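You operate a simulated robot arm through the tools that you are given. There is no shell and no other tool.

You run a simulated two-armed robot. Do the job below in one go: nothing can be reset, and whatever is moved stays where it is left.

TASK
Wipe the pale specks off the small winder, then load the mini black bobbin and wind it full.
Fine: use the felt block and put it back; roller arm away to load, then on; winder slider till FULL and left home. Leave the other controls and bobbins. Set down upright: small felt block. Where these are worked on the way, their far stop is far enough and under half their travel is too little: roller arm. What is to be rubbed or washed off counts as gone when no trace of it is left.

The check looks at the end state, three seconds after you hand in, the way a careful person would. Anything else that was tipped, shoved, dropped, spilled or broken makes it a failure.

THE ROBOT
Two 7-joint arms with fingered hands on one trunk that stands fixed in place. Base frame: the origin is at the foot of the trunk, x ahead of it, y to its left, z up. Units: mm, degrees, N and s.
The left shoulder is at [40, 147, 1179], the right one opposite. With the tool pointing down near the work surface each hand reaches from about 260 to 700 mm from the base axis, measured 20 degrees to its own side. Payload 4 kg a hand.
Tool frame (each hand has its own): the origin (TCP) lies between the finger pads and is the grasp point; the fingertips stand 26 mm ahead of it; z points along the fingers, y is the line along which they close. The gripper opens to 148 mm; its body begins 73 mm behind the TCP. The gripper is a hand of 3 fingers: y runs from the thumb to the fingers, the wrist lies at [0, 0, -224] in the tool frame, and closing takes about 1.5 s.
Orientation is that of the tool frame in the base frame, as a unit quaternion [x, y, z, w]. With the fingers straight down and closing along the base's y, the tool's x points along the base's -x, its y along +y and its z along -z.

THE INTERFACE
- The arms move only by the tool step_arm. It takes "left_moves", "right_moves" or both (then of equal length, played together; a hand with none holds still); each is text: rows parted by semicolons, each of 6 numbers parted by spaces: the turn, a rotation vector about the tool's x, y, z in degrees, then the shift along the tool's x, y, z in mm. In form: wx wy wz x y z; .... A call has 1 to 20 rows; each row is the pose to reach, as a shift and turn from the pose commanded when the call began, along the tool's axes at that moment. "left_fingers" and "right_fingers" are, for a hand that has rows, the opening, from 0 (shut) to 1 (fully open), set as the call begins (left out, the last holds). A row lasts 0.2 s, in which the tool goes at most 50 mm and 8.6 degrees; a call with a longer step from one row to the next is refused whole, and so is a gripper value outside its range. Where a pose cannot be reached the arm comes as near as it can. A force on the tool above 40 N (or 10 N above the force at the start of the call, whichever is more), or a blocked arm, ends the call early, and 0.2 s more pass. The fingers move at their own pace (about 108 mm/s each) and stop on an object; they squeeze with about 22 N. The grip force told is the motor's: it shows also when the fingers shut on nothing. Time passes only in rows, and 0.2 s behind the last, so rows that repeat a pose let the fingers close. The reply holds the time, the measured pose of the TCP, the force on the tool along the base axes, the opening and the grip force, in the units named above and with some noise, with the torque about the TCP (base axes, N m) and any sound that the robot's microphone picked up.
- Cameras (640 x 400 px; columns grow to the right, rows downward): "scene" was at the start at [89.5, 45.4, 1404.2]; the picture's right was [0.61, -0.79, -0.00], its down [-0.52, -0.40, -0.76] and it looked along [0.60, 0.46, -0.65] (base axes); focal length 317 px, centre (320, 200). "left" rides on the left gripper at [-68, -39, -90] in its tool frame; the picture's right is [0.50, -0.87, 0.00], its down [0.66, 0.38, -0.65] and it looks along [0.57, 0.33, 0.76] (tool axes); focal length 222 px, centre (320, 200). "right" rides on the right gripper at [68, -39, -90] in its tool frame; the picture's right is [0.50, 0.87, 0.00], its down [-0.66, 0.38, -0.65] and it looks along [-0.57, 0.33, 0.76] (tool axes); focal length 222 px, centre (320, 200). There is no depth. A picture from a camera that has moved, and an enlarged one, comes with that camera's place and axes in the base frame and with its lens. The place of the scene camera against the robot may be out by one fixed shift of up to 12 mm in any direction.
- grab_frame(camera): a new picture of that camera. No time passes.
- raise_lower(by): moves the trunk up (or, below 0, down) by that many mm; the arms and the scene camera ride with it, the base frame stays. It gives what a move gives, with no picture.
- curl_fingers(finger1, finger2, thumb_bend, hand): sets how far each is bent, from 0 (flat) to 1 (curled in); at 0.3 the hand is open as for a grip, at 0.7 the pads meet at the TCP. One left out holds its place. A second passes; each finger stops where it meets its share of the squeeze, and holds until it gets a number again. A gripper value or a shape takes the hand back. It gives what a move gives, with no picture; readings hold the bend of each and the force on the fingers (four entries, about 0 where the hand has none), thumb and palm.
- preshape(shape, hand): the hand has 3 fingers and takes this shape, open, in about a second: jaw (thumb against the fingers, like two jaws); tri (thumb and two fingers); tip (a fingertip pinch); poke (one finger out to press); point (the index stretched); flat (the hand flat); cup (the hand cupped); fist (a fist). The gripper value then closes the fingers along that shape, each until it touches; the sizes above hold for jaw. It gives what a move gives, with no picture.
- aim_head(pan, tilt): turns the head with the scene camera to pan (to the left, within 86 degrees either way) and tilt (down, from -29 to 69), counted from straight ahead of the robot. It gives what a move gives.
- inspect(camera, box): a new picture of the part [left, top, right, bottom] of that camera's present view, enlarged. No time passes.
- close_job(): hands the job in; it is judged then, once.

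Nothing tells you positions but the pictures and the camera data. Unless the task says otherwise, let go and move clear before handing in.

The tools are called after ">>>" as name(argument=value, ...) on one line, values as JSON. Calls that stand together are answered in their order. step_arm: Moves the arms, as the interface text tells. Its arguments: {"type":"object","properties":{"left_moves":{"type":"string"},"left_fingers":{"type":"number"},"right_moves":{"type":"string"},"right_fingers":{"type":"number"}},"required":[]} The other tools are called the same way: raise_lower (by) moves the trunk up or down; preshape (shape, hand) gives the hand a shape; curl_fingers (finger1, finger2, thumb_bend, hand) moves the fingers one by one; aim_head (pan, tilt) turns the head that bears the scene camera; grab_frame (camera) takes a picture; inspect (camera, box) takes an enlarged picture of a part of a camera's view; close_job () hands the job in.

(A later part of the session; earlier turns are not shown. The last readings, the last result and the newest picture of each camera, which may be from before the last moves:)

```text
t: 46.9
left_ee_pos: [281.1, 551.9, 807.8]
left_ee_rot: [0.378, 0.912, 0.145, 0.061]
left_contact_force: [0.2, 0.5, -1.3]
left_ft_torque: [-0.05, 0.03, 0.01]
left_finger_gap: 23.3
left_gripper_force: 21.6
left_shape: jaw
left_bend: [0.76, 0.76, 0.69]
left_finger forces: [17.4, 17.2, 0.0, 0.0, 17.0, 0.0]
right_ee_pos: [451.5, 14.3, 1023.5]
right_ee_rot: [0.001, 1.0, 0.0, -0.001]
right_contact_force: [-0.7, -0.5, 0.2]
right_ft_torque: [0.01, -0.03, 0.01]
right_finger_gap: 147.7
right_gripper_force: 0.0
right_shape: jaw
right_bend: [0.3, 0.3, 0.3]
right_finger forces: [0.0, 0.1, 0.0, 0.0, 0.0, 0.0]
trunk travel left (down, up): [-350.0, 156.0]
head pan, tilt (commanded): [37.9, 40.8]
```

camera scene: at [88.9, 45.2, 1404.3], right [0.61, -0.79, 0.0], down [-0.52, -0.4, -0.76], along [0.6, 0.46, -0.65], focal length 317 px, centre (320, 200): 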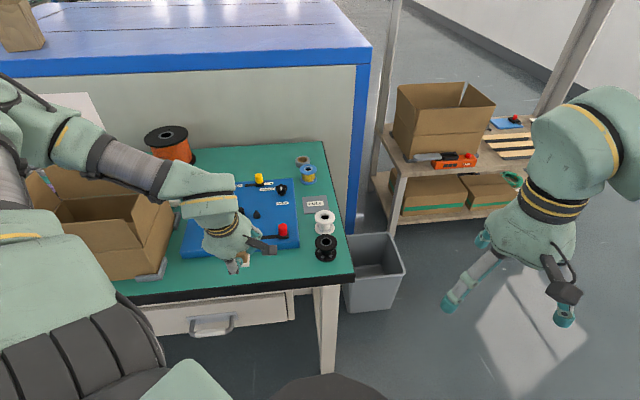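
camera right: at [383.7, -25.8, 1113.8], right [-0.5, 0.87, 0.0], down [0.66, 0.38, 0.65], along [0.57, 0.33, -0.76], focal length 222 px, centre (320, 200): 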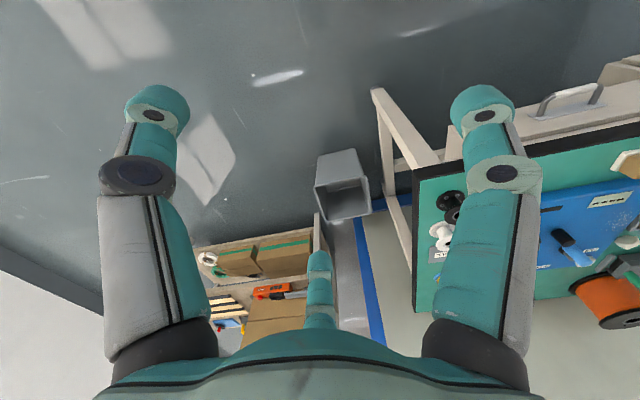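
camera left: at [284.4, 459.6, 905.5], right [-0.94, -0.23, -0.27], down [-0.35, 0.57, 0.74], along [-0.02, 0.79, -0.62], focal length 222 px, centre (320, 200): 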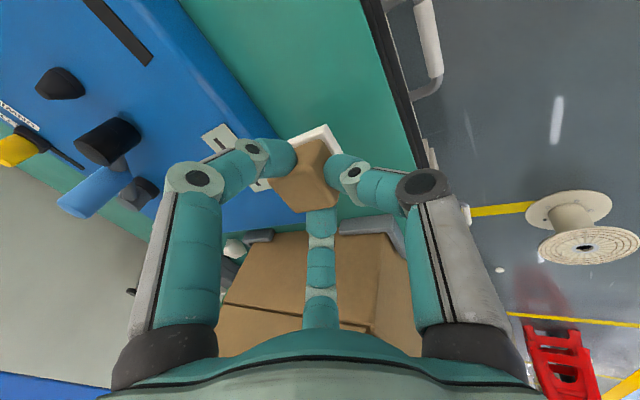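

>>> step_arm(left_moves="0 0 0 0 -0.3 0.95; 0 0 0 0 -0.3 0.95; 0 0 0 0 -0.6 1.9; 0 0 0 0 -0.6 1.9")

>>> inspect(camera="scene", box=[180, 240, 230, 290])

```text
t: 47.9
left_ee_pos: [281.2, 552.0, 807.6]
left_ee_rot: [0.378, 0.913, 0.144, 0.06]
left_contact_force: [-0.6, -0.8, 1.3]
left_ft_torque: [0.01, -0.03, 0.0]
left_finger_gap: 23.5
left_gripper_force: 22.1
left_shape: jaw
left_bend: [0.76, 0.76, 0.69]
left_finger forces: [17.3, 17.1, 0.1, 0.0, 17.4, 0.1]
right_ee_pos: [452.1, 15.1, 1022.3]
right_ee_rot: [0.0, 1.0, -0.001, 0.0]
right_contact_force: [0.1, 0.7, 0.0]
right_ft_torque: [0.0, -0.01, 0.0]
right_finger_gap: 148.0
right_gripper_force: 0.1
right_shape: jaw
right_bend: [0.3, 0.3, 0.3]
right_finger forces: [0.1, 0.1, 0.0, 0.0, 0.0, 0.0]
trunk travel left (down, up): [-350.0, 156.0]
head pan, tilt (commanded): [37.9, 40.8]
```

```text
8.00 times, centred on (205, 265) of scene
camera zoom: at [89.4, 45.3, 1404.3], right [0.61, -0.79, 0.0], down [-0.52, -0.4, -0.76], along [0.6, 0.46, -0.65], focal length 2534 px, centre (1240, -320)
```

zoom: 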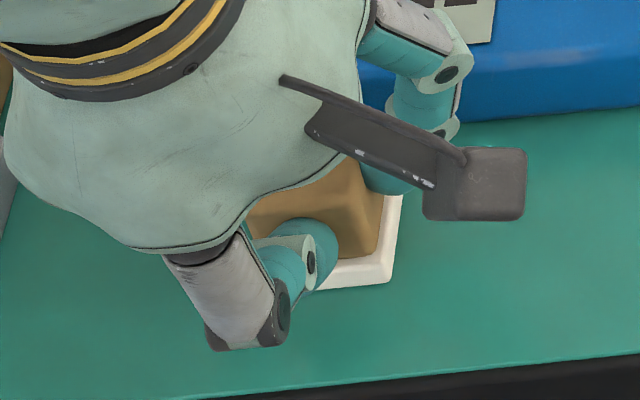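

Almost touching. Compared with the first picture the block sits a few mm back-right of its old spot, so I'll nudge it back, lower it and release.

>>> step_arm(left_moves="0 0 0 0 0.9 -2.85; 0 0 0 3 -3.8 -4.4; 0 0 0 3 -5.06 -0.6; 0 0 0 3 -5.37 0.35; 0 0 0 3 -5.4 0.6; 0 0 0 3 -5.4 0.6")

>>> step_arm(left_moves="0 0 0 0 0 0; 0 0 0 0 0 0; 0 0 0 0 0 0; 0 0 0 0 0 0", left_fingers=0.45)

>>> inspect(camera="scene", box=[180, 240, 230, 290])

>>> grab_frame(camera="left")

```text
t: 49.3
left_ee_pos: [275.6, 550.8, 806.9]
left_ee_rot: [0.378, 0.913, 0.145, 0.06]
left_contact_force: [0.3, -0.7, 8.0]
left_ft_torque: [0.03, -0.02, 0.03]
left_finger_gap: 24.1
left_gripper_force: 21.7
left_shape: jaw
left_bend: [0.76, 0.76, 0.71]
left_finger forces: [18.7, 18.3, 0.1, 0.0, 18.6, 0.1]
right_ee_pos: [450.6, 15.0, 1023.3]
right_ee_rot: [0.0, 1.0, 0.0, 0.0]
right_contact_force: [-0.5, 0.0, 0.6]
right_ft_torque: [-0.01, 0.02, 0.01]
right_finger_gap: 148.2
right_gripper_force: 0.1
right_shape: jaw
right_bend: [0.3, 0.3, 0.3]
right_finger forces: [0.1, 0.0, 0.0, 0.1, 0.0, 0.0]
trunk travel left (down, up): [-350.0, 156.0]
head pan, tilt (commanded): [37.9, 40.8]
```

```text
t: 50.3
left_ee_pos: [276.5, 552.1, 805.9]
left_ee_rot: [0.378, 0.913, 0.144, 0.06]
left_contact_force: [0.4, -0.2, 0.5]
left_ft_torque: [0.01, 0.0, -0.01]
left_finger_gap: 66.0
left_gripper_force: 0.0
left_shape: jaw
left_bend: [0.39, 0.39, 0.7]
left_finger forces: [0.0, 0.0, 0.0, 0.0, 0.0, 0.1]
right_ee_pos: [452.7, 15.4, 1023.3]
right_ee_rot: [0.0, 1.0, 0.0, 0.0]
right_contact_force: [0.0, -0.1, 0.1]
right_ft_torque: [0.02, 0.0, -0.03]
right_finger_gap: 147.7
right_gripper_force: 0.0
right_shape: jaw
right_bend: [0.3, 0.3, 0.3]
right_finger forces: [0.0, 0.1, 0.0, 0.0, 0.1, 0.1]
trunk travel left (down, up): [-350.0, 156.0]
head pan, tilt (commanded): [37.9, 40.8]
```

```text
8.00 times, centred on (205, 265) of scene
camera zoom: at [89.6, 45.6, 1404.2], right [0.61, -0.79, 0.0], down [-0.52, -0.4, -0.76], along [0.6, 0.46, -0.65], focal length 2534 px, centre (1240, -320)
```

zoom: 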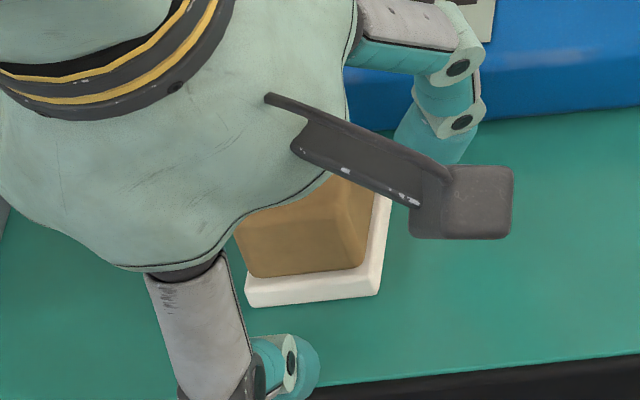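

```text
taken
camera left: at [278.6, 457.0, 879.5], right [-0.94, -0.23, -0.27], down [-0.35, 0.58, 0.74], along [-0.02, 0.79, -0.62], focal length 222 px, centre (320, 200)
```

left: 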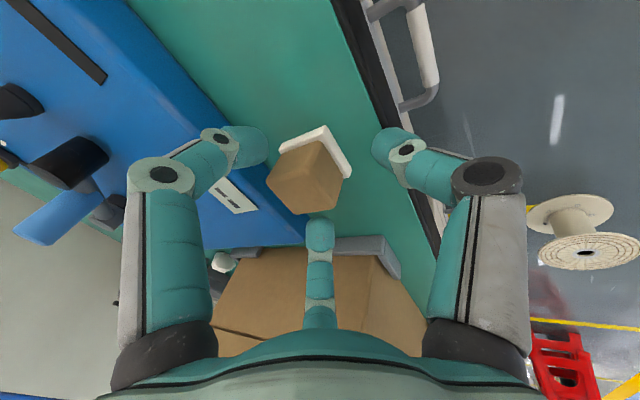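

The block is back home, upright. I'll withdraw along the finger axis, straighten the hand and go look at the roller arm and spindle.

>>> step_arm(left_moves="0 0 0 0 0 -30; 0 0 0 0 0 -65; 0 0 0 0 0 -100; 6 0 0 0 0 -115; 12 0 0 0 0 -130; 18 0 0 0 0 -140; 18 0 0 0 0 -140", left_fingers=0.45)

>>> inspect(camera="scene", box=[160, 160, 300, 300])

>>> grab_frame(camera="left")

```text
t: 51.9
left_ee_pos: [245.4, 520.5, 939.2]
left_ee_rot: [0.382, 0.924, 0.0, 0.0]
left_contact_force: [0.0, -0.2, -1.1]
left_ft_torque: [0.01, -0.04, 0.0]
left_finger_gap: 66.2
left_gripper_force: 0.0
left_shape: jaw
left_bend: [0.39, 0.39, 0.7]
left_finger forces: [0.0, 0.0, 0.0, 0.1, 0.1, 0.0]
right_ee_pos: [451.7, 15.0, 1023.5]
right_ee_rot: [0.001, 1.0, 0.0, 0.0]
right_contact_force: [-0.4, 0.5, -0.3]
right_ft_torque: [0.04, 0.01, -0.01]
right_finger_gap: 148.1
right_gripper_force: 0.1
right_shape: jaw
right_bend: [0.3, 0.3, 0.3]
right_finger forces: [0.0, 0.0, 0.1, 0.1, 0.0, 0.1]
trunk travel left (down, up): [-350.0, 156.0]
head pan, tilt (commanded): [37.9, 40.8]
```

```text
2.86 times, centred on (230, 230) of scene
camera zoom: at [89.8, 45.3, 1404.2], right [0.61, -0.79, 0.0], down [-0.52, -0.4, -0.76], along [0.6, 0.46, -0.65], focal length 905 px, centre (577, 114)
```

zoom: 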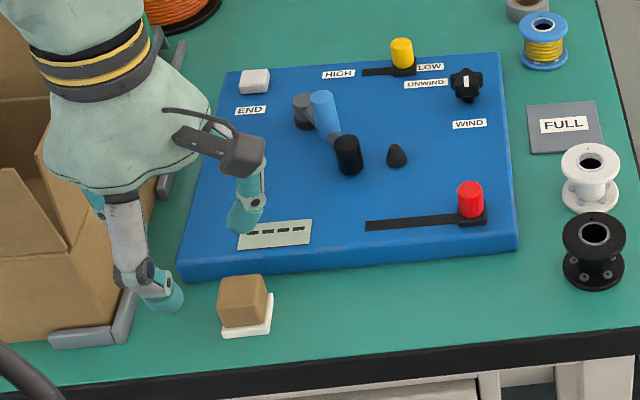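

```text
taken
camera left: at [265.8, 444.4, 1030.0], right [-0.97, -0.26, 0.0], down [-0.2, 0.73, 0.65], along [-0.17, 0.63, -0.76], focal length 222 px, centre (320, 200)
```

left: 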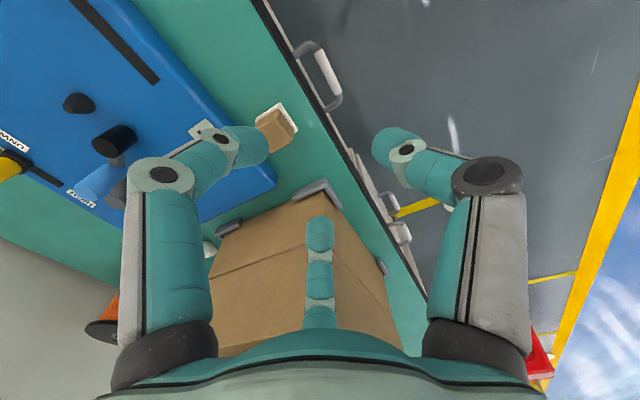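

Block and panel are fine. I'll move above the spindle for a close look at the roller arm and spindle geometry.

>>> step_arm(left_moves="0 0 0 -20 35 -15; 0 0 0 -40 70 -20; 0 0 0 -60 105 -20; 0 0 0 -80 140 -10; 0 0 0 -100 170 0; 0 0 0 -114 190 9; 0 0 0 -114 190 9", left_fingers=1.0)

>>> grab_frame(camera="left")

>>> inspect(camera="left", box=[190, 0, 450, 200])

```text
t: 53.5
left_ee_pos: [459.6, 572.4, 928.8]
left_ee_rot: [0.383, 0.924, 0.0, 0.0]
left_contact_force: [0.0, 0.7, 0.0]
left_ft_torque: [-0.03, 0.01, -0.02]
left_finger_gap: 147.8
left_gripper_force: 0.0
left_shape: jaw
left_bend: [0.3, 0.3, 0.3]
left_finger forces: [0.0, 0.0, 0.1, 0.0, 0.0, 0.1]
right_ee_pos: [452.4, 14.9, 1022.6]
right_ee_rot: [0.0, 1.0, 0.0, 0.0]
right_contact_force: [-0.3, -0.9, -0.3]
right_ft_torque: [0.03, 0.01, 0.03]
right_finger_gap: 147.8
right_gripper_force: 0.1
right_shape: jaw
right_bend: [0.3, 0.3, 0.3]
right_finger forces: [0.0, 0.1, 0.1, 0.0, 0.0, 0.1]
trunk travel left (down, up): [-350.0, 156.0]
head pan, tilt (commanded): [37.9, 40.8]
```

```text
taken
camera left: at [480.2, 496.7, 1020.6], right [-0.97, -0.26, 0.0], down [-0.2, 0.73, 0.65], along [-0.17, 0.63, -0.76], focal length 222 px, centre (320, 200)
```

left: 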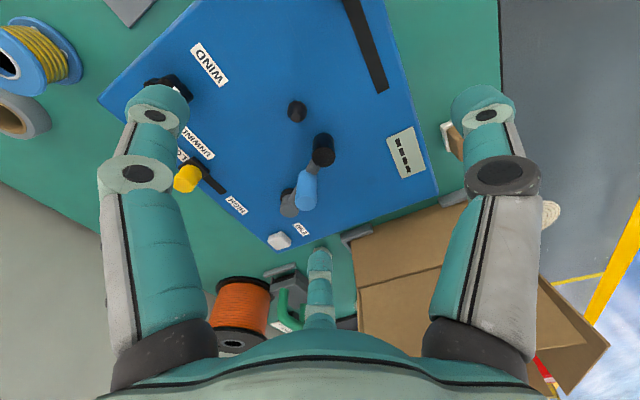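

```text
2.00 times, centred on (320, 100) of left
camera zoom: at [480.2, 496.7, 1020.6], right [-0.97, -0.26, 0.0], down [-0.2, 0.73, 0.65], along [-0.17, 0.63, -0.76], focal length 444 px, centre (320, 400)
```

zoom: 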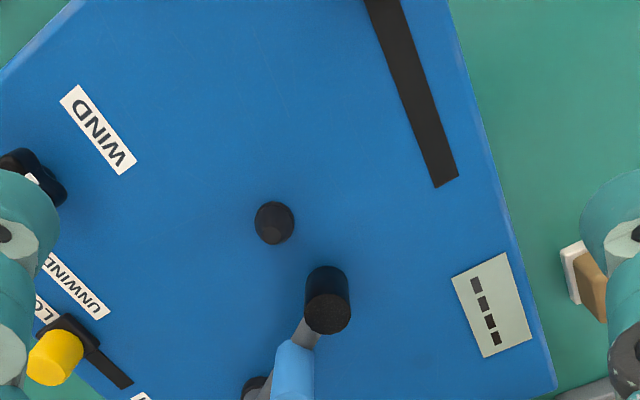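

Close view: spindle at about (-66,748), roller at (-106,741), blue handle at (-121,772) reaching z≈860, and pivot at (-156,818). I'll lower the trunk a bit for reach, turn the hand so one finger points away from the robot, and curl the others so that finger can push the handle.

>>> raise_lower(by=-70)

>>> grab_frame(camera="left")

```text
t: 54.6
left_ee_pos: [458.9, 572.9, 860.4]
left_ee_rot: [0.383, 0.924, 0.0, 0.001]
left_contact_force: [-0.7, 0.5, 0.4]
left_ft_torque: [-0.05, 0.01, 0.02]
left_finger_gap: 148.1
left_gripper_force: 0.1
left_shape: jaw
left_bend: [0.3, 0.3, 0.3]
left_finger forces: [0.0, 0.1, 0.0, 0.1, 0.0, 0.1]
right_ee_pos: [451.3, 14.6, 953.1]
right_ee_rot: [0.001, 1.0, 0.0, -0.001]
right_contact_force: [1.4, 0.4, 0.4]
right_ft_torque: [0.01, 0.01, 0.0]
right_finger_gap: 147.9
right_gripper_force: 0.1
right_shape: jaw
right_bend: [0.3, 0.3, 0.3]
right_finger forces: [0.0, 0.0, 0.1, 0.0, 0.0, 0.0]
trunk travel left (down, up): [-280.0, 226.0]
head pan, tilt (commanded): [37.9, 40.8]
```

```text
taken
camera left: at [480.1, 496.6, 951.1], right [-0.97, -0.26, 0.0], down [-0.2, 0.73, 0.65], along [-0.17, 0.63, -0.76], focal length 222 px, centre (320, 200)
```

left: 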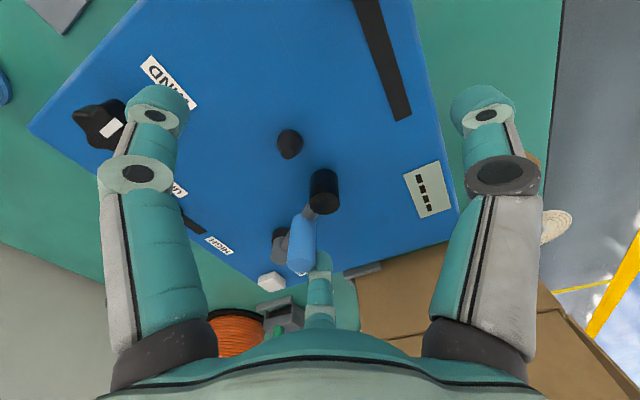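

The hand rode down with the trunk; tips are at z≈830 and still clear of everything. I'll take a zoom from here for a second sighting, then go back up.

>>> inspect(camera="left", box=[230, 110, 390, 290])

>>> step_arm(left_moves="0 0 0 0 0 -40; 0 0 0 0 0 -70; 0 0 0 0 0 -70")

```text
2.22 times, centred on (310, 200) of left
camera zoom: at [480.1, 496.6, 951.1], right [-0.97, -0.26, 0.0], down [-0.2, 0.73, 0.65], along [-0.17, 0.63, -0.76], focal length 494 px, centre (342, 200)
```

zoom: 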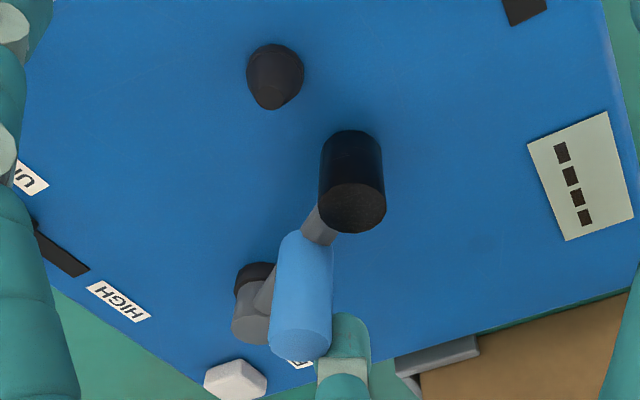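

```text
t: 55.4
left_ee_pos: [457.8, 575.8, 930.7]
left_ee_rot: [0.382, 0.924, 0.0, 0.001]
left_contact_force: [-0.5, -0.1, 0.1]
left_ft_torque: [0.0, 0.03, -0.02]
left_finger_gap: 147.8
left_gripper_force: 0.1
left_shape: jaw
left_bend: [0.3, 0.3, 0.3]
left_finger forces: [0.0, 0.0, 0.1, 0.0, 0.1, 0.0]
right_ee_pos: [451.4, 15.9, 953.5]
right_ee_rot: [0.001, 1.0, 0.001, 0.001]
right_contact_force: [0.1, 0.5, 0.6]
right_ft_torque: [-0.01, -0.01, 0.0]
right_finger_gap: 147.6
right_gripper_force: 0.1
right_shape: jaw
right_bend: [0.3, 0.3, 0.3]
right_finger forces: [0.1, 0.0, 0.1, 0.1, 0.0, 0.0]
trunk travel left (down, up): [-280.0, 226.0]
head pan, tilt (commanded): [37.9, 40.8]
```

Now well located: pivot (-151,817), handle (-129,774; z 813–857), roller (-110,743), spindle (-69,750) with its tip at z≈812. I'll turn the hand -60° so one finger points to the back, and test-curl the others.

>>> step_arm(left_moves="0 0 -8 3 -5 0; 0 0 -16 6 -10 0; 0 0 -24 9 -15 0; 0 0 -32 12 -20 0; 0 0 -40 15 -25 0; 0 0 -48 17 -30 0; 0 0 -56 19 -36 0; 0 0 -60 19 -41 0; 0 0 -60 19 -41 0")

>>> curl_fingers(hand="left", finger2=1.0, thumb_bend=1.0, finger1=0.3)

>>> grab_frame(camera="left")

>>> grab_frame(camera="scene")

```text
t: 57.4
left_ee_pos: [415.2, 555.5, 930.3]
left_ee_rot: [-0.131, 0.991, 0.0, -0.001]
left_contact_force: [-0.1, -0.5, -0.5]
left_ft_torque: [0.0, -0.01, -0.02]
left_finger_gap: 147.7
left_gripper_force: 0.0
left_shape: jaw
left_bend: [0.3, 0.3, 0.3]
left_finger forces: [0.0, 0.1, 0.0, 0.0, 0.0, 0.0]
right_ee_pos: [451.0, 15.2, 953.4]
right_ee_rot: [0.001, 1.0, 0.0, -0.001]
right_contact_force: [-0.3, -0.1, -0.7]
right_ft_torque: [-0.01, 0.0, -0.02]
right_finger_gap: 147.9
right_gripper_force: 0.0
right_shape: jaw
right_bend: [0.3, 0.3, 0.3]
right_finger forces: [0.1, 0.1, 0.0, 0.1, 0.0, 0.0]
trunk travel left (down, up): [-280.0, 226.0]
head pan, tilt (commanded): [37.9, 40.8]
```

```text
t: 58.4
left_ee_pos: [414.9, 556.0, 930.2]
left_ee_rot: [-0.131, 0.991, 0.0, -0.001]
left_contact_force: [-0.1, -0.2, -0.2]
left_ft_torque: [-0.01, 0.0, -0.03]
left_finger_gap: 70.8
left_gripper_force: 0.1
left_shape: fingers
left_bend: [0.3, 0.91, 1.0]
left_finger forces: [0.0, 0.0, 0.0, 0.1, 0.0, 0.1]
right_ee_pos: [451.8, 14.7, 953.3]
right_ee_rot: [0.001, 1.0, 0.0, 0.0]
right_contact_force: [0.0, -0.2, -0.7]
right_ft_torque: [0.0, -0.03, 0.0]
right_finger_gap: 147.8
right_gripper_force: 0.0
right_shape: jaw
right_bend: [0.3, 0.3, 0.3]
right_finger forces: [0.1, 0.0, 0.0, 0.0, 0.0, 0.0]
trunk travel left (down, up): [-280.0, 226.0]
head pan, tilt (commanded): [37.9, 40.8]
```

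```text
taken
camera left: at [491.6, 535.4, 1020.7], right [-0.26, -0.97, 0.0], down [-0.73, 0.2, 0.65], along [-0.63, 0.17, -0.76], focal length 222 px, centre (320, 200)
```

left: 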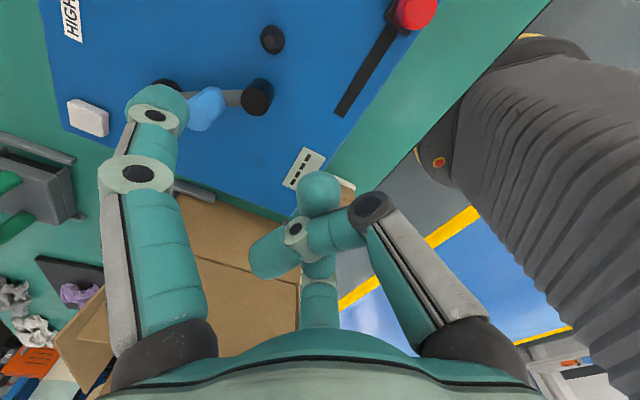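

```text
taken
camera scene: at [89.6, 45.4, 1334.9], right [0.61, -0.79, 0.0], down [-0.52, -0.4, -0.76], along [0.6, 0.46, -0.65], focal length 317 px, centre (320, 200)
```

scene: 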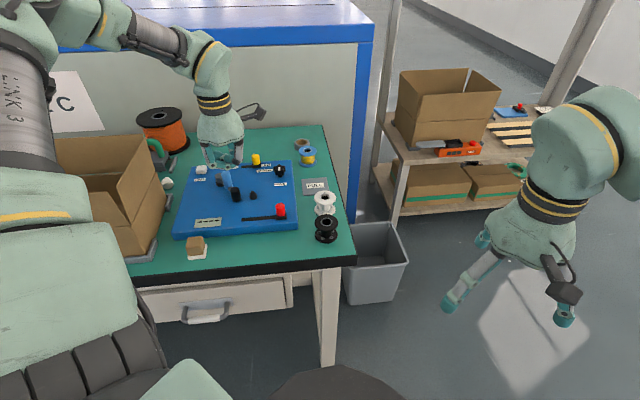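

Finger 1 is the one pointing back. I'll position it just behind-right of the blue handle and lower it to handle height.

>>> step_arm(left_moves="0 0 0 -8.9 8.6 0; 0 0 0 -8.9 8.6 30; 0 0 0 -8.9 8.6 50; 0 0 0 -8.9 8.6 50")

>>> grab_frame(camera="left")

>>> inspect(camera="scene", box=[170, 130, 320, 250])

>>> grab_frame(camera="right")

```text
t: 59.4
left_ee_pos: [421.6, 568.4, 879.9]
left_ee_rot: [-0.131, 0.991, 0.0, 0.0]
left_contact_force: [0.0, 0.3, -0.5]
left_ft_torque: [-0.01, 0.01, 0.01]
left_finger_gap: 71.1
left_gripper_force: 0.0
left_shape: fingers
left_bend: [0.3, 0.91, 1.0]
left_finger forces: [0.1, 0.0, 0.0, 0.1, 0.0, 0.1]
right_ee_pos: [451.7, 14.2, 952.5]
right_ee_rot: [0.001, 1.0, 0.0, 0.0]
right_contact_force: [-0.4, 0.1, 1.1]
right_ft_torque: [-0.01, -0.02, 0.0]
right_finger_gap: 147.9
right_gripper_force: 0.1
right_shape: jaw
right_bend: [0.3, 0.3, 0.3]
right_finger forces: [0.2, 0.0, 0.0, 0.0, 0.1, 0.0]
trunk travel left (down, up): [-280.0, 226.0]
head pan, tilt (commanded): [37.9, 40.8]
```

```text
taken
camera left: at [498.5, 547.2, 970.6], right [-0.26, -0.97, 0.0], down [-0.73, 0.2, 0.65], along [-0.63, 0.17, -0.76], focal length 222 px, centre (320, 200)
```

left: 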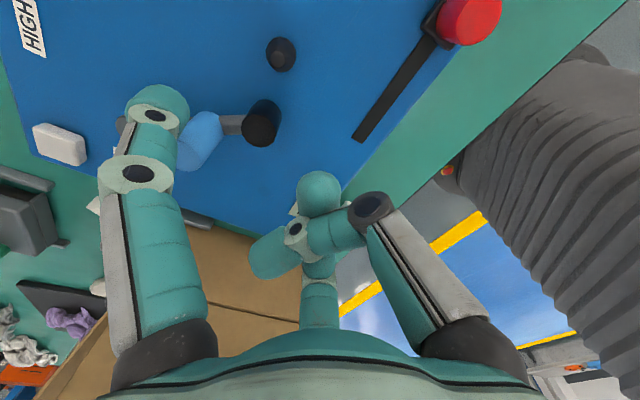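

```text
3.33 times, centred on (245, 190) of scene
camera zoom: at [89.3, 45.2, 1334.9], right [0.61, -0.79, 0.0], down [-0.52, -0.4, -0.76], along [0.6, 0.46, -0.65], focal length 1056 px, centre (570, 233)
```

zoom: 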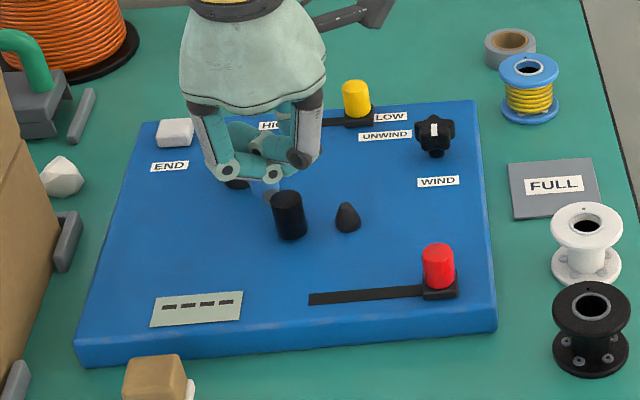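

```text
taken
camera right: at [383.4, -25.4, 1044.6], right [-0.5, 0.87, 0.0], down [0.66, 0.38, 0.65], along [0.57, 0.33, -0.76], focal length 222 px, centre (320, 200)
```

right: 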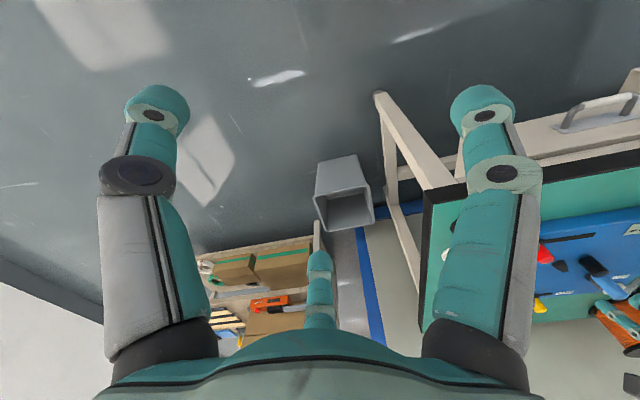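

The finger is behind-right of the handle as planned. I'll lower the last 28 mm and sweep the handle clockwise, away from the spindle.

>>> step_arm(left_moves="0 0 0 0 0 14; 0 0 0 0 0 28; 0 0 0 0 0 28")

>>> step_arm(left_moves="0 0 0 7.2 4.5 0; 0 0 0 13 6 0; 0 0 0 19.5 7.8 0; 0 0 0 26 11 0; 0 0 0 31.6 14.7 0; 0 0 0 36.5 19.3 0; 0 0 0 36.5 19.3 0")

>>> grab_frame(camera="left")

>>> inspect(camera="scene", box=[170, 130, 320, 250])

```text
t: 60.2
left_ee_pos: [420.8, 568.8, 851.2]
left_ee_rot: [-0.13, 0.992, 0.0, 0.0]
left_contact_force: [-0.5, -0.1, -0.2]
left_ft_torque: [0.01, -0.01, 0.0]
left_finger_gap: 71.0
left_gripper_force: 0.0
left_shape: fingers
left_bend: [0.3, 0.91, 1.0]
left_finger forces: [0.0, 0.0, 0.0, 0.0, 0.0, 0.0]
right_ee_pos: [452.0, 15.2, 953.2]
right_ee_rot: [0.001, 1.0, 0.0, -0.001]
right_contact_force: [-0.2, 0.2, -0.7]
right_ft_torque: [0.01, -0.02, -0.01]
right_finger_gap: 148.1
right_gripper_force: 0.0
right_shape: jaw
right_bend: [0.3, 0.3, 0.3]
right_finger forces: [0.1, 0.1, 0.0, 0.0, 0.1, 0.0]
trunk travel left (down, up): [-280.0, 226.0]
head pan, tilt (commanded): [37.9, 40.8]
```

```text
t: 61.8
left_ee_pos: [382.4, 578.4, 853.8]
left_ee_rot: [-0.131, 0.991, 0.0, 0.0]
left_contact_force: [0.0, -0.2, 0.5]
left_ft_torque: [-0.01, -0.03, -0.05]
left_finger_gap: 71.0
left_gripper_force: 0.7
left_shape: fingers
left_bend: [0.3, 0.91, 1.0]
left_finger forces: [0.9, 0.0, 0.0, 0.1, 0.0, 0.0]
right_ee_pos: [451.8, 14.6, 953.6]
right_ee_rot: [0.001, 1.0, 0.001, 0.0]
right_contact_force: [-0.1, 0.5, 0.5]
right_ft_torque: [-0.01, -0.01, 0.0]
right_finger_gap: 148.1
right_gripper_force: 0.1
right_shape: jaw
right_bend: [0.3, 0.3, 0.3]
right_finger forces: [0.0, 0.0, 0.0, 0.1, 0.0, 0.0]
trunk travel left (down, up): [-280.0, 226.0]
head pan, tilt (commanded): [37.9, 40.8]
```

```text
taken
camera left: at [459.3, 555.6, 943.9], right [-0.26, -0.97, 0.0], down [-0.73, 0.2, 0.65], along [-0.63, 0.17, -0.76], focal length 222 px, centre (320, 200)
```

left: 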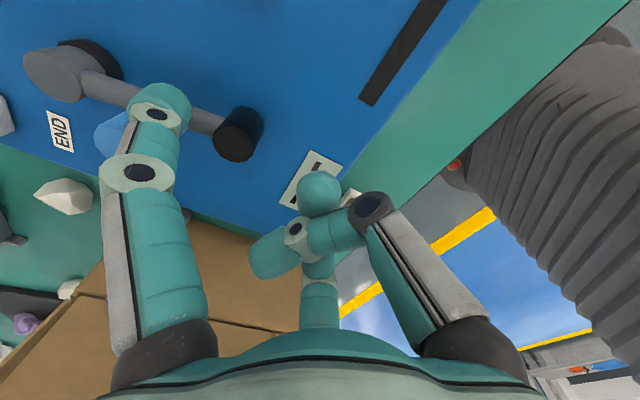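

```text
3.33 times, centred on (245, 190) of scene
camera zoom: at [89.7, 45.1, 1334.9], right [0.61, -0.79, 0.0], down [-0.52, -0.4, -0.76], along [0.6, 0.46, -0.65], focal length 1056 px, centre (570, 233)
```

zoom: 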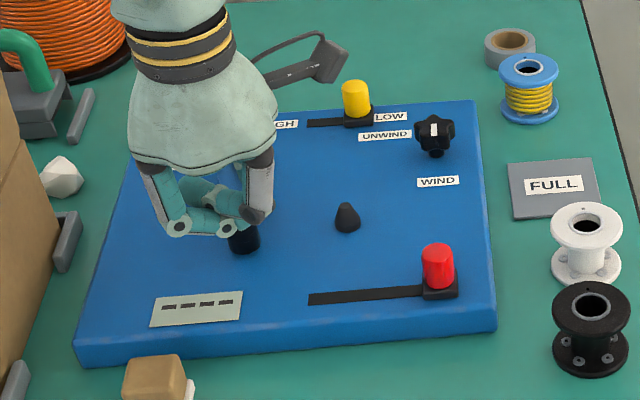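

The arm swings easily. I'll keep sweeping it along its arc toward its far stop.

>>> step_arm(left_moves="0 0 0 5 4.6 0; 0 0 0 8.5 10.7 0; 0 0 0 12 16.8 0; 0 0 0 14.1 22.4 0; 0 0 0 14.1 22.4 0")

>>> grab_frame(camera="left")

>>> inspect(camera="scene", box=[170, 130, 320, 250])

```text
t: 63.0
left_ee_pos: [361.5, 594.8, 852.2]
left_ee_rot: [-0.131, 0.991, 0.0, 0.0]
left_contact_force: [0.3, -1.2, -0.2]
left_ft_torque: [-0.02, -0.02, -0.02]
left_finger_gap: 70.8
left_gripper_force: 0.5
left_shape: fingers
left_bend: [0.3, 0.91, 1.0]
left_finger forces: [0.6, 0.0, 0.0, 0.0, 0.0, 0.0]
right_ee_pos: [451.4, 13.7, 953.6]
right_ee_rot: [0.001, 1.0, 0.0, 0.0]
right_contact_force: [-0.2, 0.9, 0.1]
right_ft_torque: [0.0, 0.0, 0.0]
right_finger_gap: 147.9
right_gripper_force: 0.0
right_shape: jaw
right_bend: [0.3, 0.3, 0.3]
right_finger forces: [0.0, 0.0, 0.0, 0.1, 0.0, 0.0]
trunk travel left (down, up): [-280.0, 226.0]
head pan, tilt (commanded): [37.9, 40.8]
```

```text
taken
camera left: at [438.6, 574.0, 941.8], right [-0.26, -0.97, 0.0], down [-0.73, 0.2, 0.65], along [-0.63, 0.17, -0.76], focal length 222 px, centre (320, 200)
```

left: 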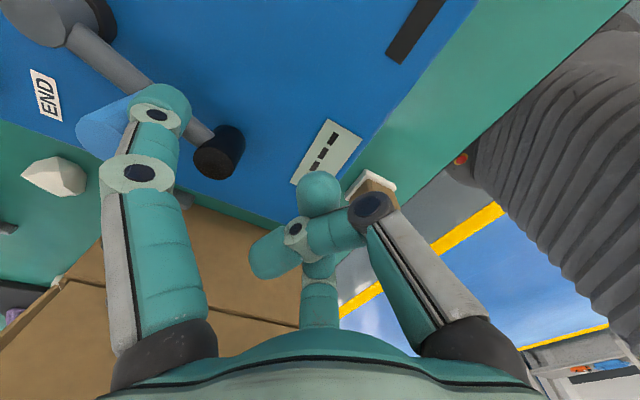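

```text
3.33 times, centred on (245, 190) of scene
camera zoom: at [89.7, 45.2, 1334.9], right [0.61, -0.79, 0.0], down [-0.52, -0.4, -0.76], along [0.6, 0.46, -0.65], focal length 1056 px, centre (570, 233)
```

zoom: 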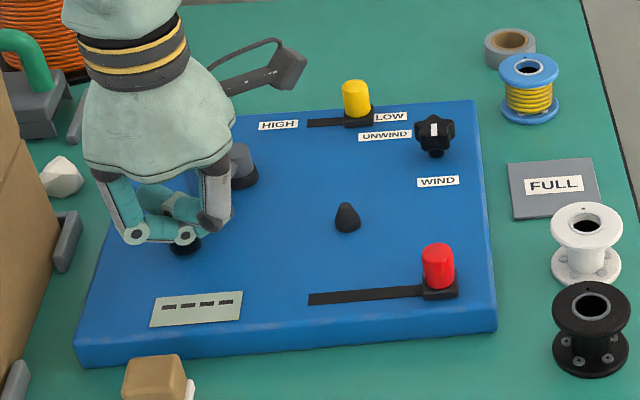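

No stop yet at roughly -122°. I'll carry on along the arc.

>>> step_arm(left_moves="0 0 0 1.3 6.2 0; 0 0 0 1.7 12.9 0; 0 0 0 1.2 20.1 0; 0 0 0 -2 26.5 0; 0 0 0 -2 26.5 0")

>>> grab_frame(camera="left")

>>> inspect(camera="scene", box=[140, 130, 290, 250])

```text
t: 64.2
left_ee_pos: [357.5, 619.5, 853.1]
left_ee_rot: [-0.131, 0.991, 0.001, 0.0]
left_contact_force: [-2.3, -16.0, 4.5]
left_ft_torque: [0.21, -0.25, -0.89]
left_finger_gap: 69.3
left_gripper_force: 8.3
left_shape: fingers
left_bend: [0.39, 0.91, 1.0]
left_finger forces: [16.8, 0.0, 0.1, 0.0, 0.0, 0.0]
right_ee_pos: [450.4, 10.9, 953.3]
right_ee_rot: [0.001, 1.0, 0.002, 0.001]
right_contact_force: [0.0, -0.3, -0.2]
right_ft_torque: [0.0, 0.0, -0.03]
right_finger_gap: 147.7
right_gripper_force: 0.0
right_shape: jaw
right_bend: [0.3, 0.3, 0.3]
right_finger forces: [0.0, 0.1, 0.1, 0.0, 0.0, 0.0]
trunk travel left (down, up): [-280.0, 226.0]
head pan, tilt (commanded): [37.9, 40.8]
```

```text
taken
camera left: at [434.0, 597.4, 943.9], right [-0.26, -0.97, 0.0], down [-0.73, 0.2, 0.65], along [-0.63, 0.17, -0.76], focal length 222 px, centre (320, 200)
```

left: 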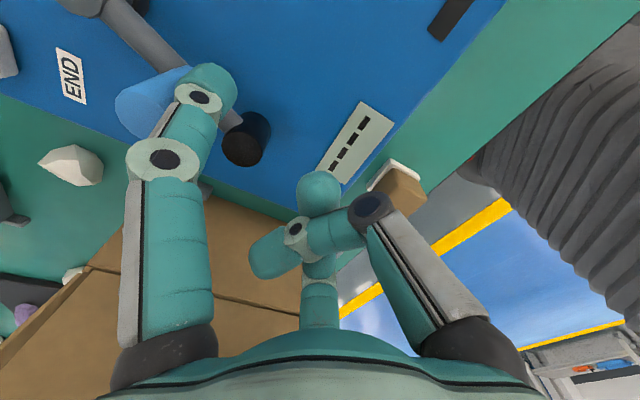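

```text
3.33 times, centred on (215, 190) of scene
camera zoom: at [88.8, 42.1, 1335.0], right [0.61, -0.79, 0.0], down [-0.52, -0.4, -0.76], along [0.6, 0.47, -0.65], focal length 1056 px, centre (670, 233)
```

zoom: 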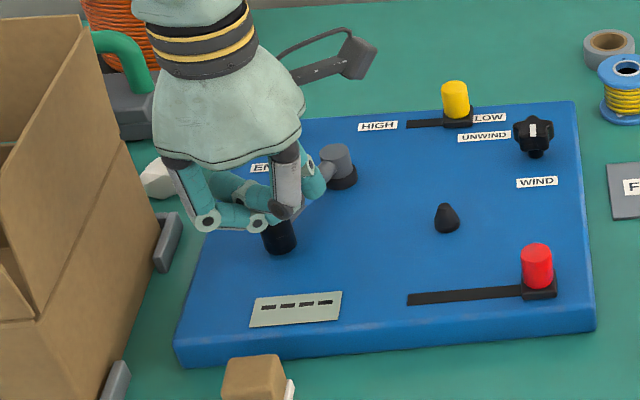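

The arm hit its far stop: the force jumped to 16 N and the finger flexed. I'll back off, rise, and check the arm stays there.

>>> step_arm(left_moves="0 0 0 -3 -10 0; 0 0 0 -6 -20 0; 0 0 0 -6 -22 -40; 0 0 0 -6 -22 -80; 0 0 0 -6 -22 -80")

>>> grab_frame(camera="left")

>>> inspect(camera="scene", box=[170, 130, 320, 250])

```text
t: 65.4
left_ee_pos: [369.1, 602.3, 932.2]
left_ee_rot: [-0.131, 0.991, 0.0, 0.0]
left_contact_force: [0.1, -0.6, 1.1]
left_ft_torque: [0.0, -0.04, -0.02]
left_finger_gap: 71.1
left_gripper_force: 0.1
left_shape: fingers
left_bend: [0.3, 0.91, 1.0]
left_finger forces: [0.1, 0.0, 0.0, 0.1, 0.0, 0.0]
right_ee_pos: [452.1, 16.0, 953.0]
right_ee_rot: [0.0, 1.0, -0.001, 0.0]
right_contact_force: [-0.9, 0.8, 0.3]
right_ft_torque: [0.01, -0.01, 0.0]
right_finger_gap: 147.8
right_gripper_force: 0.1
right_shape: jaw
right_bend: [0.3, 0.3, 0.3]
right_finger forces: [0.0, 0.1, 0.0, 0.1, 0.0, 0.0]
trunk travel left (down, up): [-280.0, 226.0]
head pan, tilt (commanded): [37.9, 40.8]
```

```text
taken
camera left: at [445.6, 581.1, 1023.3], right [-0.26, -0.97, 0.0], down [-0.73, 0.2, 0.65], along [-0.63, 0.17, -0.76], focal length 222 px, centre (320, 200)
```

left: 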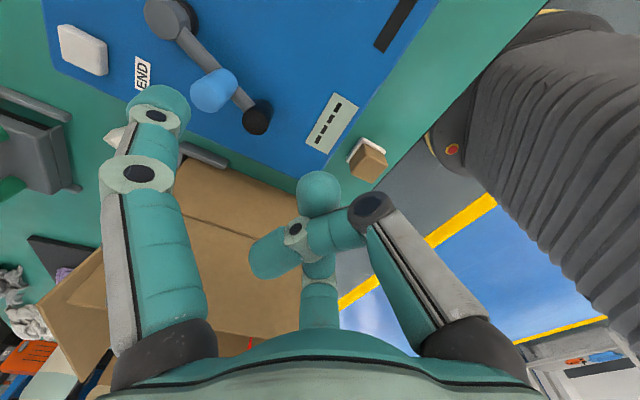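

```text
3.33 times, centred on (245, 190) of scene
camera zoom: at [90.1, 46.1, 1334.8], right [0.61, -0.79, 0.0], down [-0.52, -0.4, -0.76], along [0.6, 0.46, -0.65], focal length 1056 px, centre (570, 233)
```

zoom: 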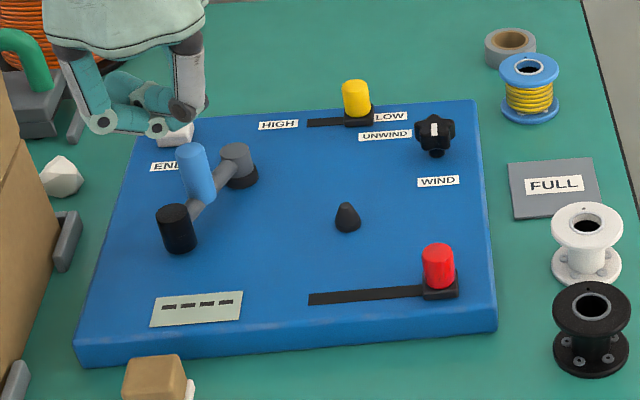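

The roller arm rests at its far stop, leaving the spindle clear. I'll fly over to the black bobbin, turning the hand back so no finger points at the white bobbin.

>>> step_arm(left_moves="0 0 7.5 -9.4 -34.5 -10; 0 0 15 -18.8 -69 -10; 0 0 22.5 -28.2 -103.6 -10; 0 0 30 -37.6 -138 -10; 0 0 37.5 -47 -172.7 -10; 0 0 45 -56.4 -207 -10; 0 0 52.5 -65.9 -241.8 -10; 0 0 60 -75.3 -276.4 -5; 0 0 60 -75.3 -276.4 0; 0 0 60 -75.3 -276.4 0", left_fingers=0.65)

>>> grab_frame(camera="left")

>>> inspect(camera="left", box=[240, 40, 400, 200])

>>> grab_frame(camera="scene")

```text
t: 67.6
left_ee_pos: [514.1, 354.0, 933.1]
left_ee_rot: [0.383, 0.924, 0.0, 0.0]
left_contact_force: [0.0, -0.2, -0.3]
left_ft_torque: [0.02, -0.03, -0.04]
left_finger_gap: 95.9
left_gripper_force: 0.0
left_shape: jaw
left_bend: [0.3, 0.3, 0.7]
left_finger forces: [0.0, 0.0, 0.1, 0.1, 0.0, 0.0]
right_ee_pos: [452.6, 14.8, 953.9]
right_ee_rot: [0.001, 1.0, 0.001, 0.0]
right_contact_force: [0.3, 0.4, 0.1]
right_ft_torque: [0.04, 0.0, 0.01]
right_finger_gap: 147.7
right_gripper_force: 0.0
right_shape: jaw
right_bend: [0.3, 0.3, 0.3]
right_finger forces: [0.0, 0.0, 0.1, 0.1, 0.0, 0.0]
trunk travel left (down, up): [-280.0, 226.0]
head pan, tilt (commanded): [37.9, 40.8]
```

```text
taken
camera left: at [535.3, 277.3, 1023.3], right [-0.97, -0.26, 0.0], down [-0.2, 0.73, 0.65], along [-0.17, 0.63, -0.76], focal length 222 px, centre (320, 200)
```

left: 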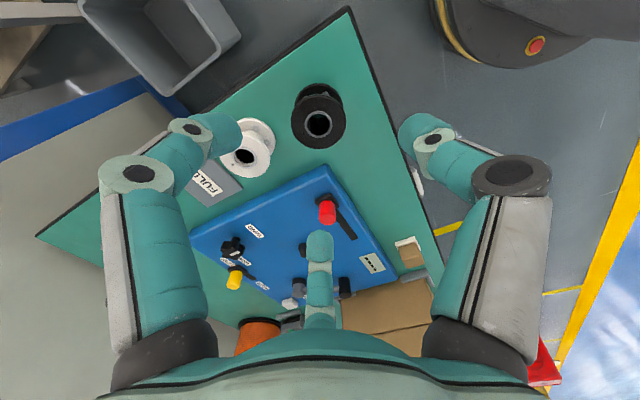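

```text
2.50 times, centred on (320, 120) of left
camera zoom: at [535.3, 277.3, 1023.3], right [-0.97, -0.26, 0.0], down [-0.2, 0.73, 0.65], along [-0.17, 0.63, -0.76], focal length 555 px, centre (320, 400)
```

zoom: 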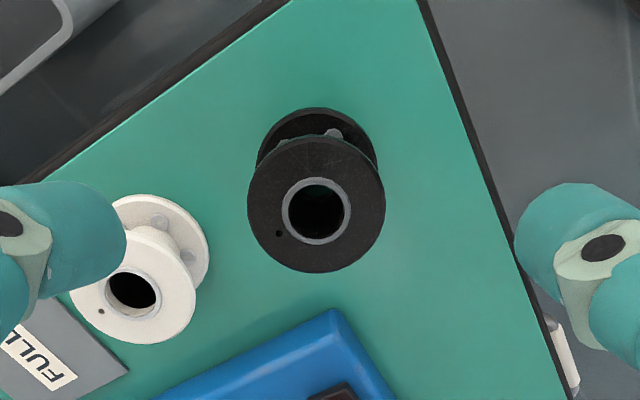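

```text
taken
camera scene: at [89.7, 45.1, 1334.9], right [0.61, -0.79, 0.0], down [-0.52, -0.4, -0.76], along [0.6, 0.46, -0.65], focal length 317 px, centre (320, 200)
```

scene: 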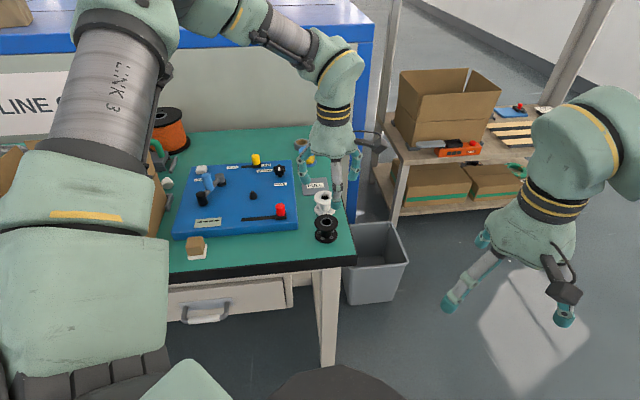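

The black bobbin is at (110,618) in table coordinates: flange radius ~27, top z≈809, bore ~22 mm. I'll centre over it and go down so the tips can close on its hub under the top flange.

>>> step_arm(left_moves="0 0 0 3.8 4.3 0; 0 0 0 3.8 4.3 30; 0 0 0 3.8 4.3 60; 0 0 0 3.8 4.3 80; 0 0 0 3.8 4.3 80")

>>> grab_frame(camera="left")

>>> inspect(camera="left", box=[190, 80, 450, 240])

```text
t: 68.8
left_ee_pos: [513.3, 360.8, 852.4]
left_ee_rot: [0.383, 0.924, -0.001, 0.0]
left_contact_force: [0.0, -0.2, 0.0]
left_ft_torque: [-0.03, -0.02, 0.0]
left_finger_gap: 95.6
left_gripper_force: 0.1
left_shape: jaw
left_bend: [0.3, 0.3, 0.7]
left_finger forces: [0.0, 0.0, 0.0, 0.0, 0.0, 0.0]
right_ee_pos: [451.1, 15.7, 952.9]
right_ee_rot: [0.001, 1.0, 0.0, 0.001]
right_contact_force: [-0.3, -0.5, -0.9]
right_ft_torque: [0.01, 0.01, 0.01]
right_finger_gap: 147.9
right_gripper_force: 0.0
right_shape: jaw
right_bend: [0.3, 0.3, 0.3]
right_finger forces: [0.0, 0.2, 0.0, 0.0, 0.0, 0.1]
trunk travel left (down, up): [-280.0, 226.0]
head pan, tilt (commanded): [37.9, 40.8]
```

```text
taken
camera left: at [534.9, 284.7, 942.7], right [-0.97, -0.26, 0.0], down [-0.2, 0.73, 0.65], along [-0.17, 0.63, -0.76], focal length 222 px, centre (320, 200)
```

left: 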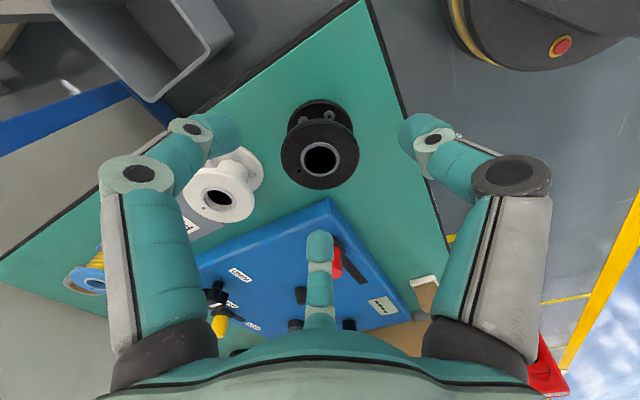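

```text
2.46 times, centred on (320, 160) of left
camera zoom: at [534.9, 284.7, 942.7], right [-0.97, -0.26, 0.0], down [-0.2, 0.73, 0.65], along [-0.17, 0.63, -0.76], focal length 547 px, centre (320, 298)
```

zoom: 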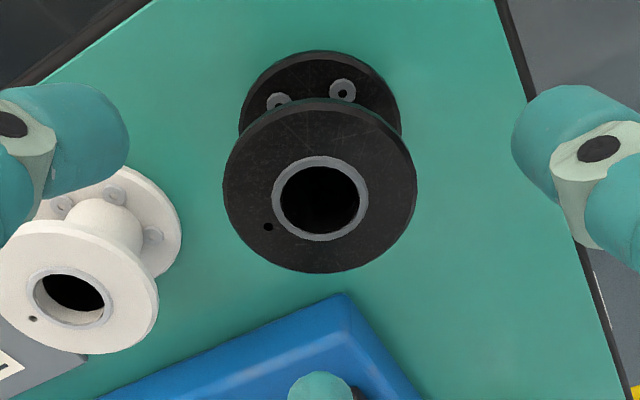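

Centred within 2 mm. Going down to grip height, then closing on the hub.

>>> step_arm(left_moves="0 0 0 -1.5 -0.8 15; 0 0 0 -1.5 -0.8 30; 0 0 0 -1.5 -0.8 40; 0 0 0 -1.5 -0.8 45; 0 0 0 -1.5 -0.8 45")

>>> step_arm(left_moves="0 0 0 0 0 0; 0 0 0 0 0 0; 0 0 0 0 0 0; 0 0 0 0 0 0; 0 0 0 0 0 0; 0 0 0 0 0 0; 0 0 0 0 0 0", left_fingers=0.0)

>>> grab_frame(camera="left")

>>> inspect(camera="scene", box=[270, 150, 390, 260])

```text
t: 70.0
left_ee_pos: [516.0, 359.2, 806.2]
left_ee_rot: [0.383, 0.924, 0.0, 0.001]
left_contact_force: [-0.1, -0.1, -0.3]
left_ft_torque: [0.02, -0.02, 0.0]
left_finger_gap: 95.7
left_gripper_force: 0.1
left_shape: jaw
left_bend: [0.3, 0.3, 0.7]
left_finger forces: [0.1, 0.0, 0.1, 0.0, 0.1, 0.0]
right_ee_pos: [451.5, 14.8, 952.7]
right_ee_rot: [0.001, 1.0, 0.0, 0.001]
right_contact_force: [-0.8, 0.4, 0.3]
right_ft_torque: [-0.04, -0.02, -0.01]
right_finger_gap: 148.0
right_gripper_force: 0.1
right_shape: jaw
right_bend: [0.3, 0.3, 0.3]
right_finger forces: [0.0, 0.1, 0.0, 0.0, 0.1, 0.1]
trunk travel left (down, up): [-280.0, 226.0]
head pan, tilt (commanded): [37.9, 40.8]
```

```text
t: 71.6
left_ee_pos: [516.1, 359.7, 807.5]
left_ee_rot: [0.383, 0.924, 0.0, 0.001]
left_contact_force: [-0.7, 0.7, -0.3]
left_ft_torque: [-0.02, -0.01, -0.05]
left_finger_gap: 29.7
left_gripper_force: 21.9
left_shape: jaw
left_bend: [0.74, 0.77, 0.73]
left_finger forces: [19.5, 19.5, 0.0, 0.0, 18.5, 0.0]
right_ee_pos: [451.1, 15.3, 953.2]
right_ee_rot: [0.001, 1.0, 0.001, 0.0]
right_contact_force: [0.4, 0.7, -0.3]
right_ft_torque: [0.01, 0.0, 0.0]
right_finger_gap: 147.9
right_gripper_force: 0.1
right_shape: jaw
right_bend: [0.3, 0.3, 0.3]
right_finger forces: [0.1, 0.0, 0.0, 0.0, 0.0, 0.0]
trunk travel left (down, up): [-280.0, 226.0]
head pan, tilt (commanded): [37.9, 40.8]
```

```text
taken
camera left: at [536.8, 283.3, 897.5], right [-0.97, -0.26, 0.0], down [-0.2, 0.73, 0.65], along [-0.17, 0.63, -0.76], focal length 222 px, centre (320, 200)
```

left: 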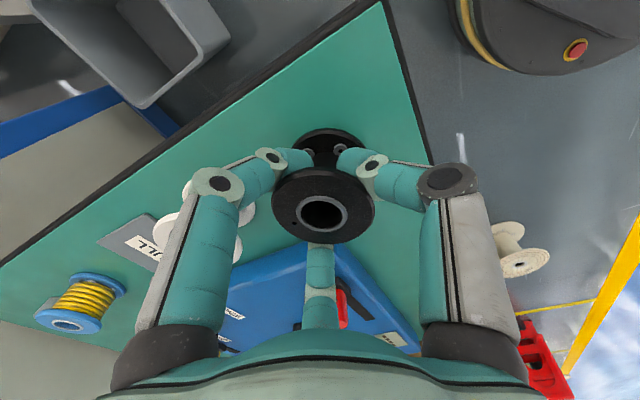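

```text
3.64 times, centred on (330, 205) of scene
camera zoom: at [89.6, 45.4, 1334.9], right [0.61, -0.79, 0.0], down [-0.52, -0.4, -0.76], along [0.6, 0.46, -0.65], focal length 1152 px, centre (284, 182)
```

zoom: 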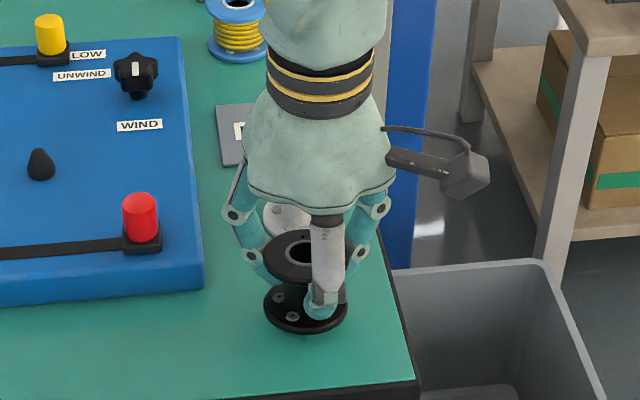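

The hub is gripped under the top flange. I'll lift it and check.

>>> step_arm(left_moves="0 0 0 0 0 -15; 0 0 0 0 0 -40; 0 0 0 0 0 -70; 0 0 0 0 0 -95; 0 0 0 0 0 -95")

>>> grab_frame(camera="left")

>>> inspect(camera="scene", box=[250, 100, 390, 260])

```text
t: 72.8
left_ee_pos: [516.6, 360.0, 902.3]
left_ee_rot: [0.382, 0.924, 0.0, 0.0]
left_contact_force: [-0.5, 0.3, 0.2]
left_ft_torque: [-0.01, 0.01, -0.04]
left_finger_gap: 29.5
left_gripper_force: 21.8
left_shape: jaw
left_bend: [0.74, 0.77, 0.73]
left_finger forces: [19.5, 19.5, 0.0, 0.0, 18.5, 0.0]
right_ee_pos: [451.0, 14.8, 954.3]
right_ee_rot: [0.001, 1.0, 0.0, -0.001]
right_contact_force: [0.0, 0.2, 0.3]
right_ft_torque: [0.0, -0.04, -0.03]
right_finger_gap: 147.8
right_gripper_force: 0.2
right_shape: jaw
right_bend: [0.3, 0.3, 0.3]
right_finger forces: [0.0, 0.1, 0.0, 0.0, 0.1, 0.0]
trunk travel left (down, up): [-280.0, 226.0]
head pan, tilt (commanded): [37.9, 40.8]
```

```text
taken
camera left: at [539.1, 282.9, 993.1], right [-0.97, -0.26, 0.0], down [-0.2, 0.73, 0.65], along [-0.17, 0.63, -0.76], focal length 222 px, centre (320, 200)
```

left: 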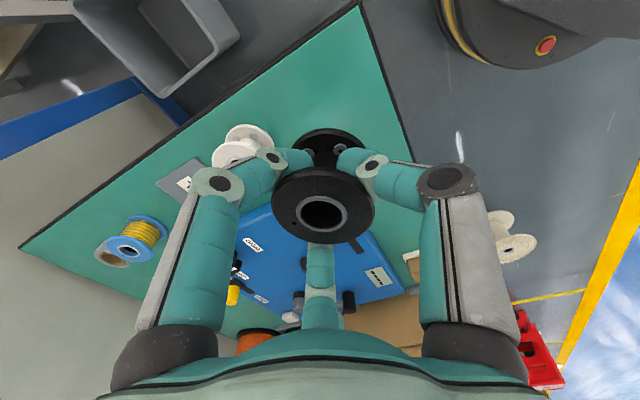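

```text
2.50 times, centred on (320, 180) of scene
camera zoom: at [90.0, 45.6, 1334.8], right [0.61, -0.79, 0.0], down [-0.52, -0.4, -0.76], along [0.6, 0.46, -0.65], focal length 792 px, centre (320, 250)
```

zoom: 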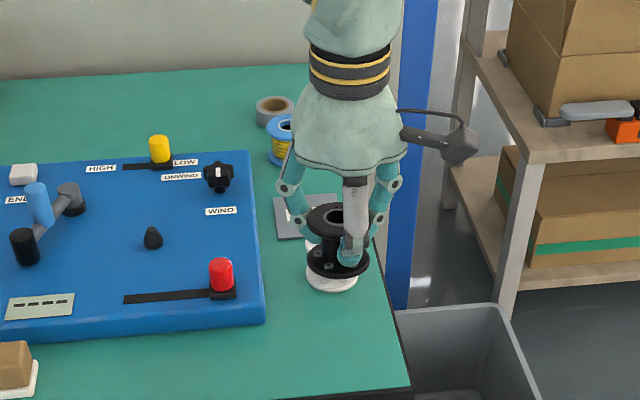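

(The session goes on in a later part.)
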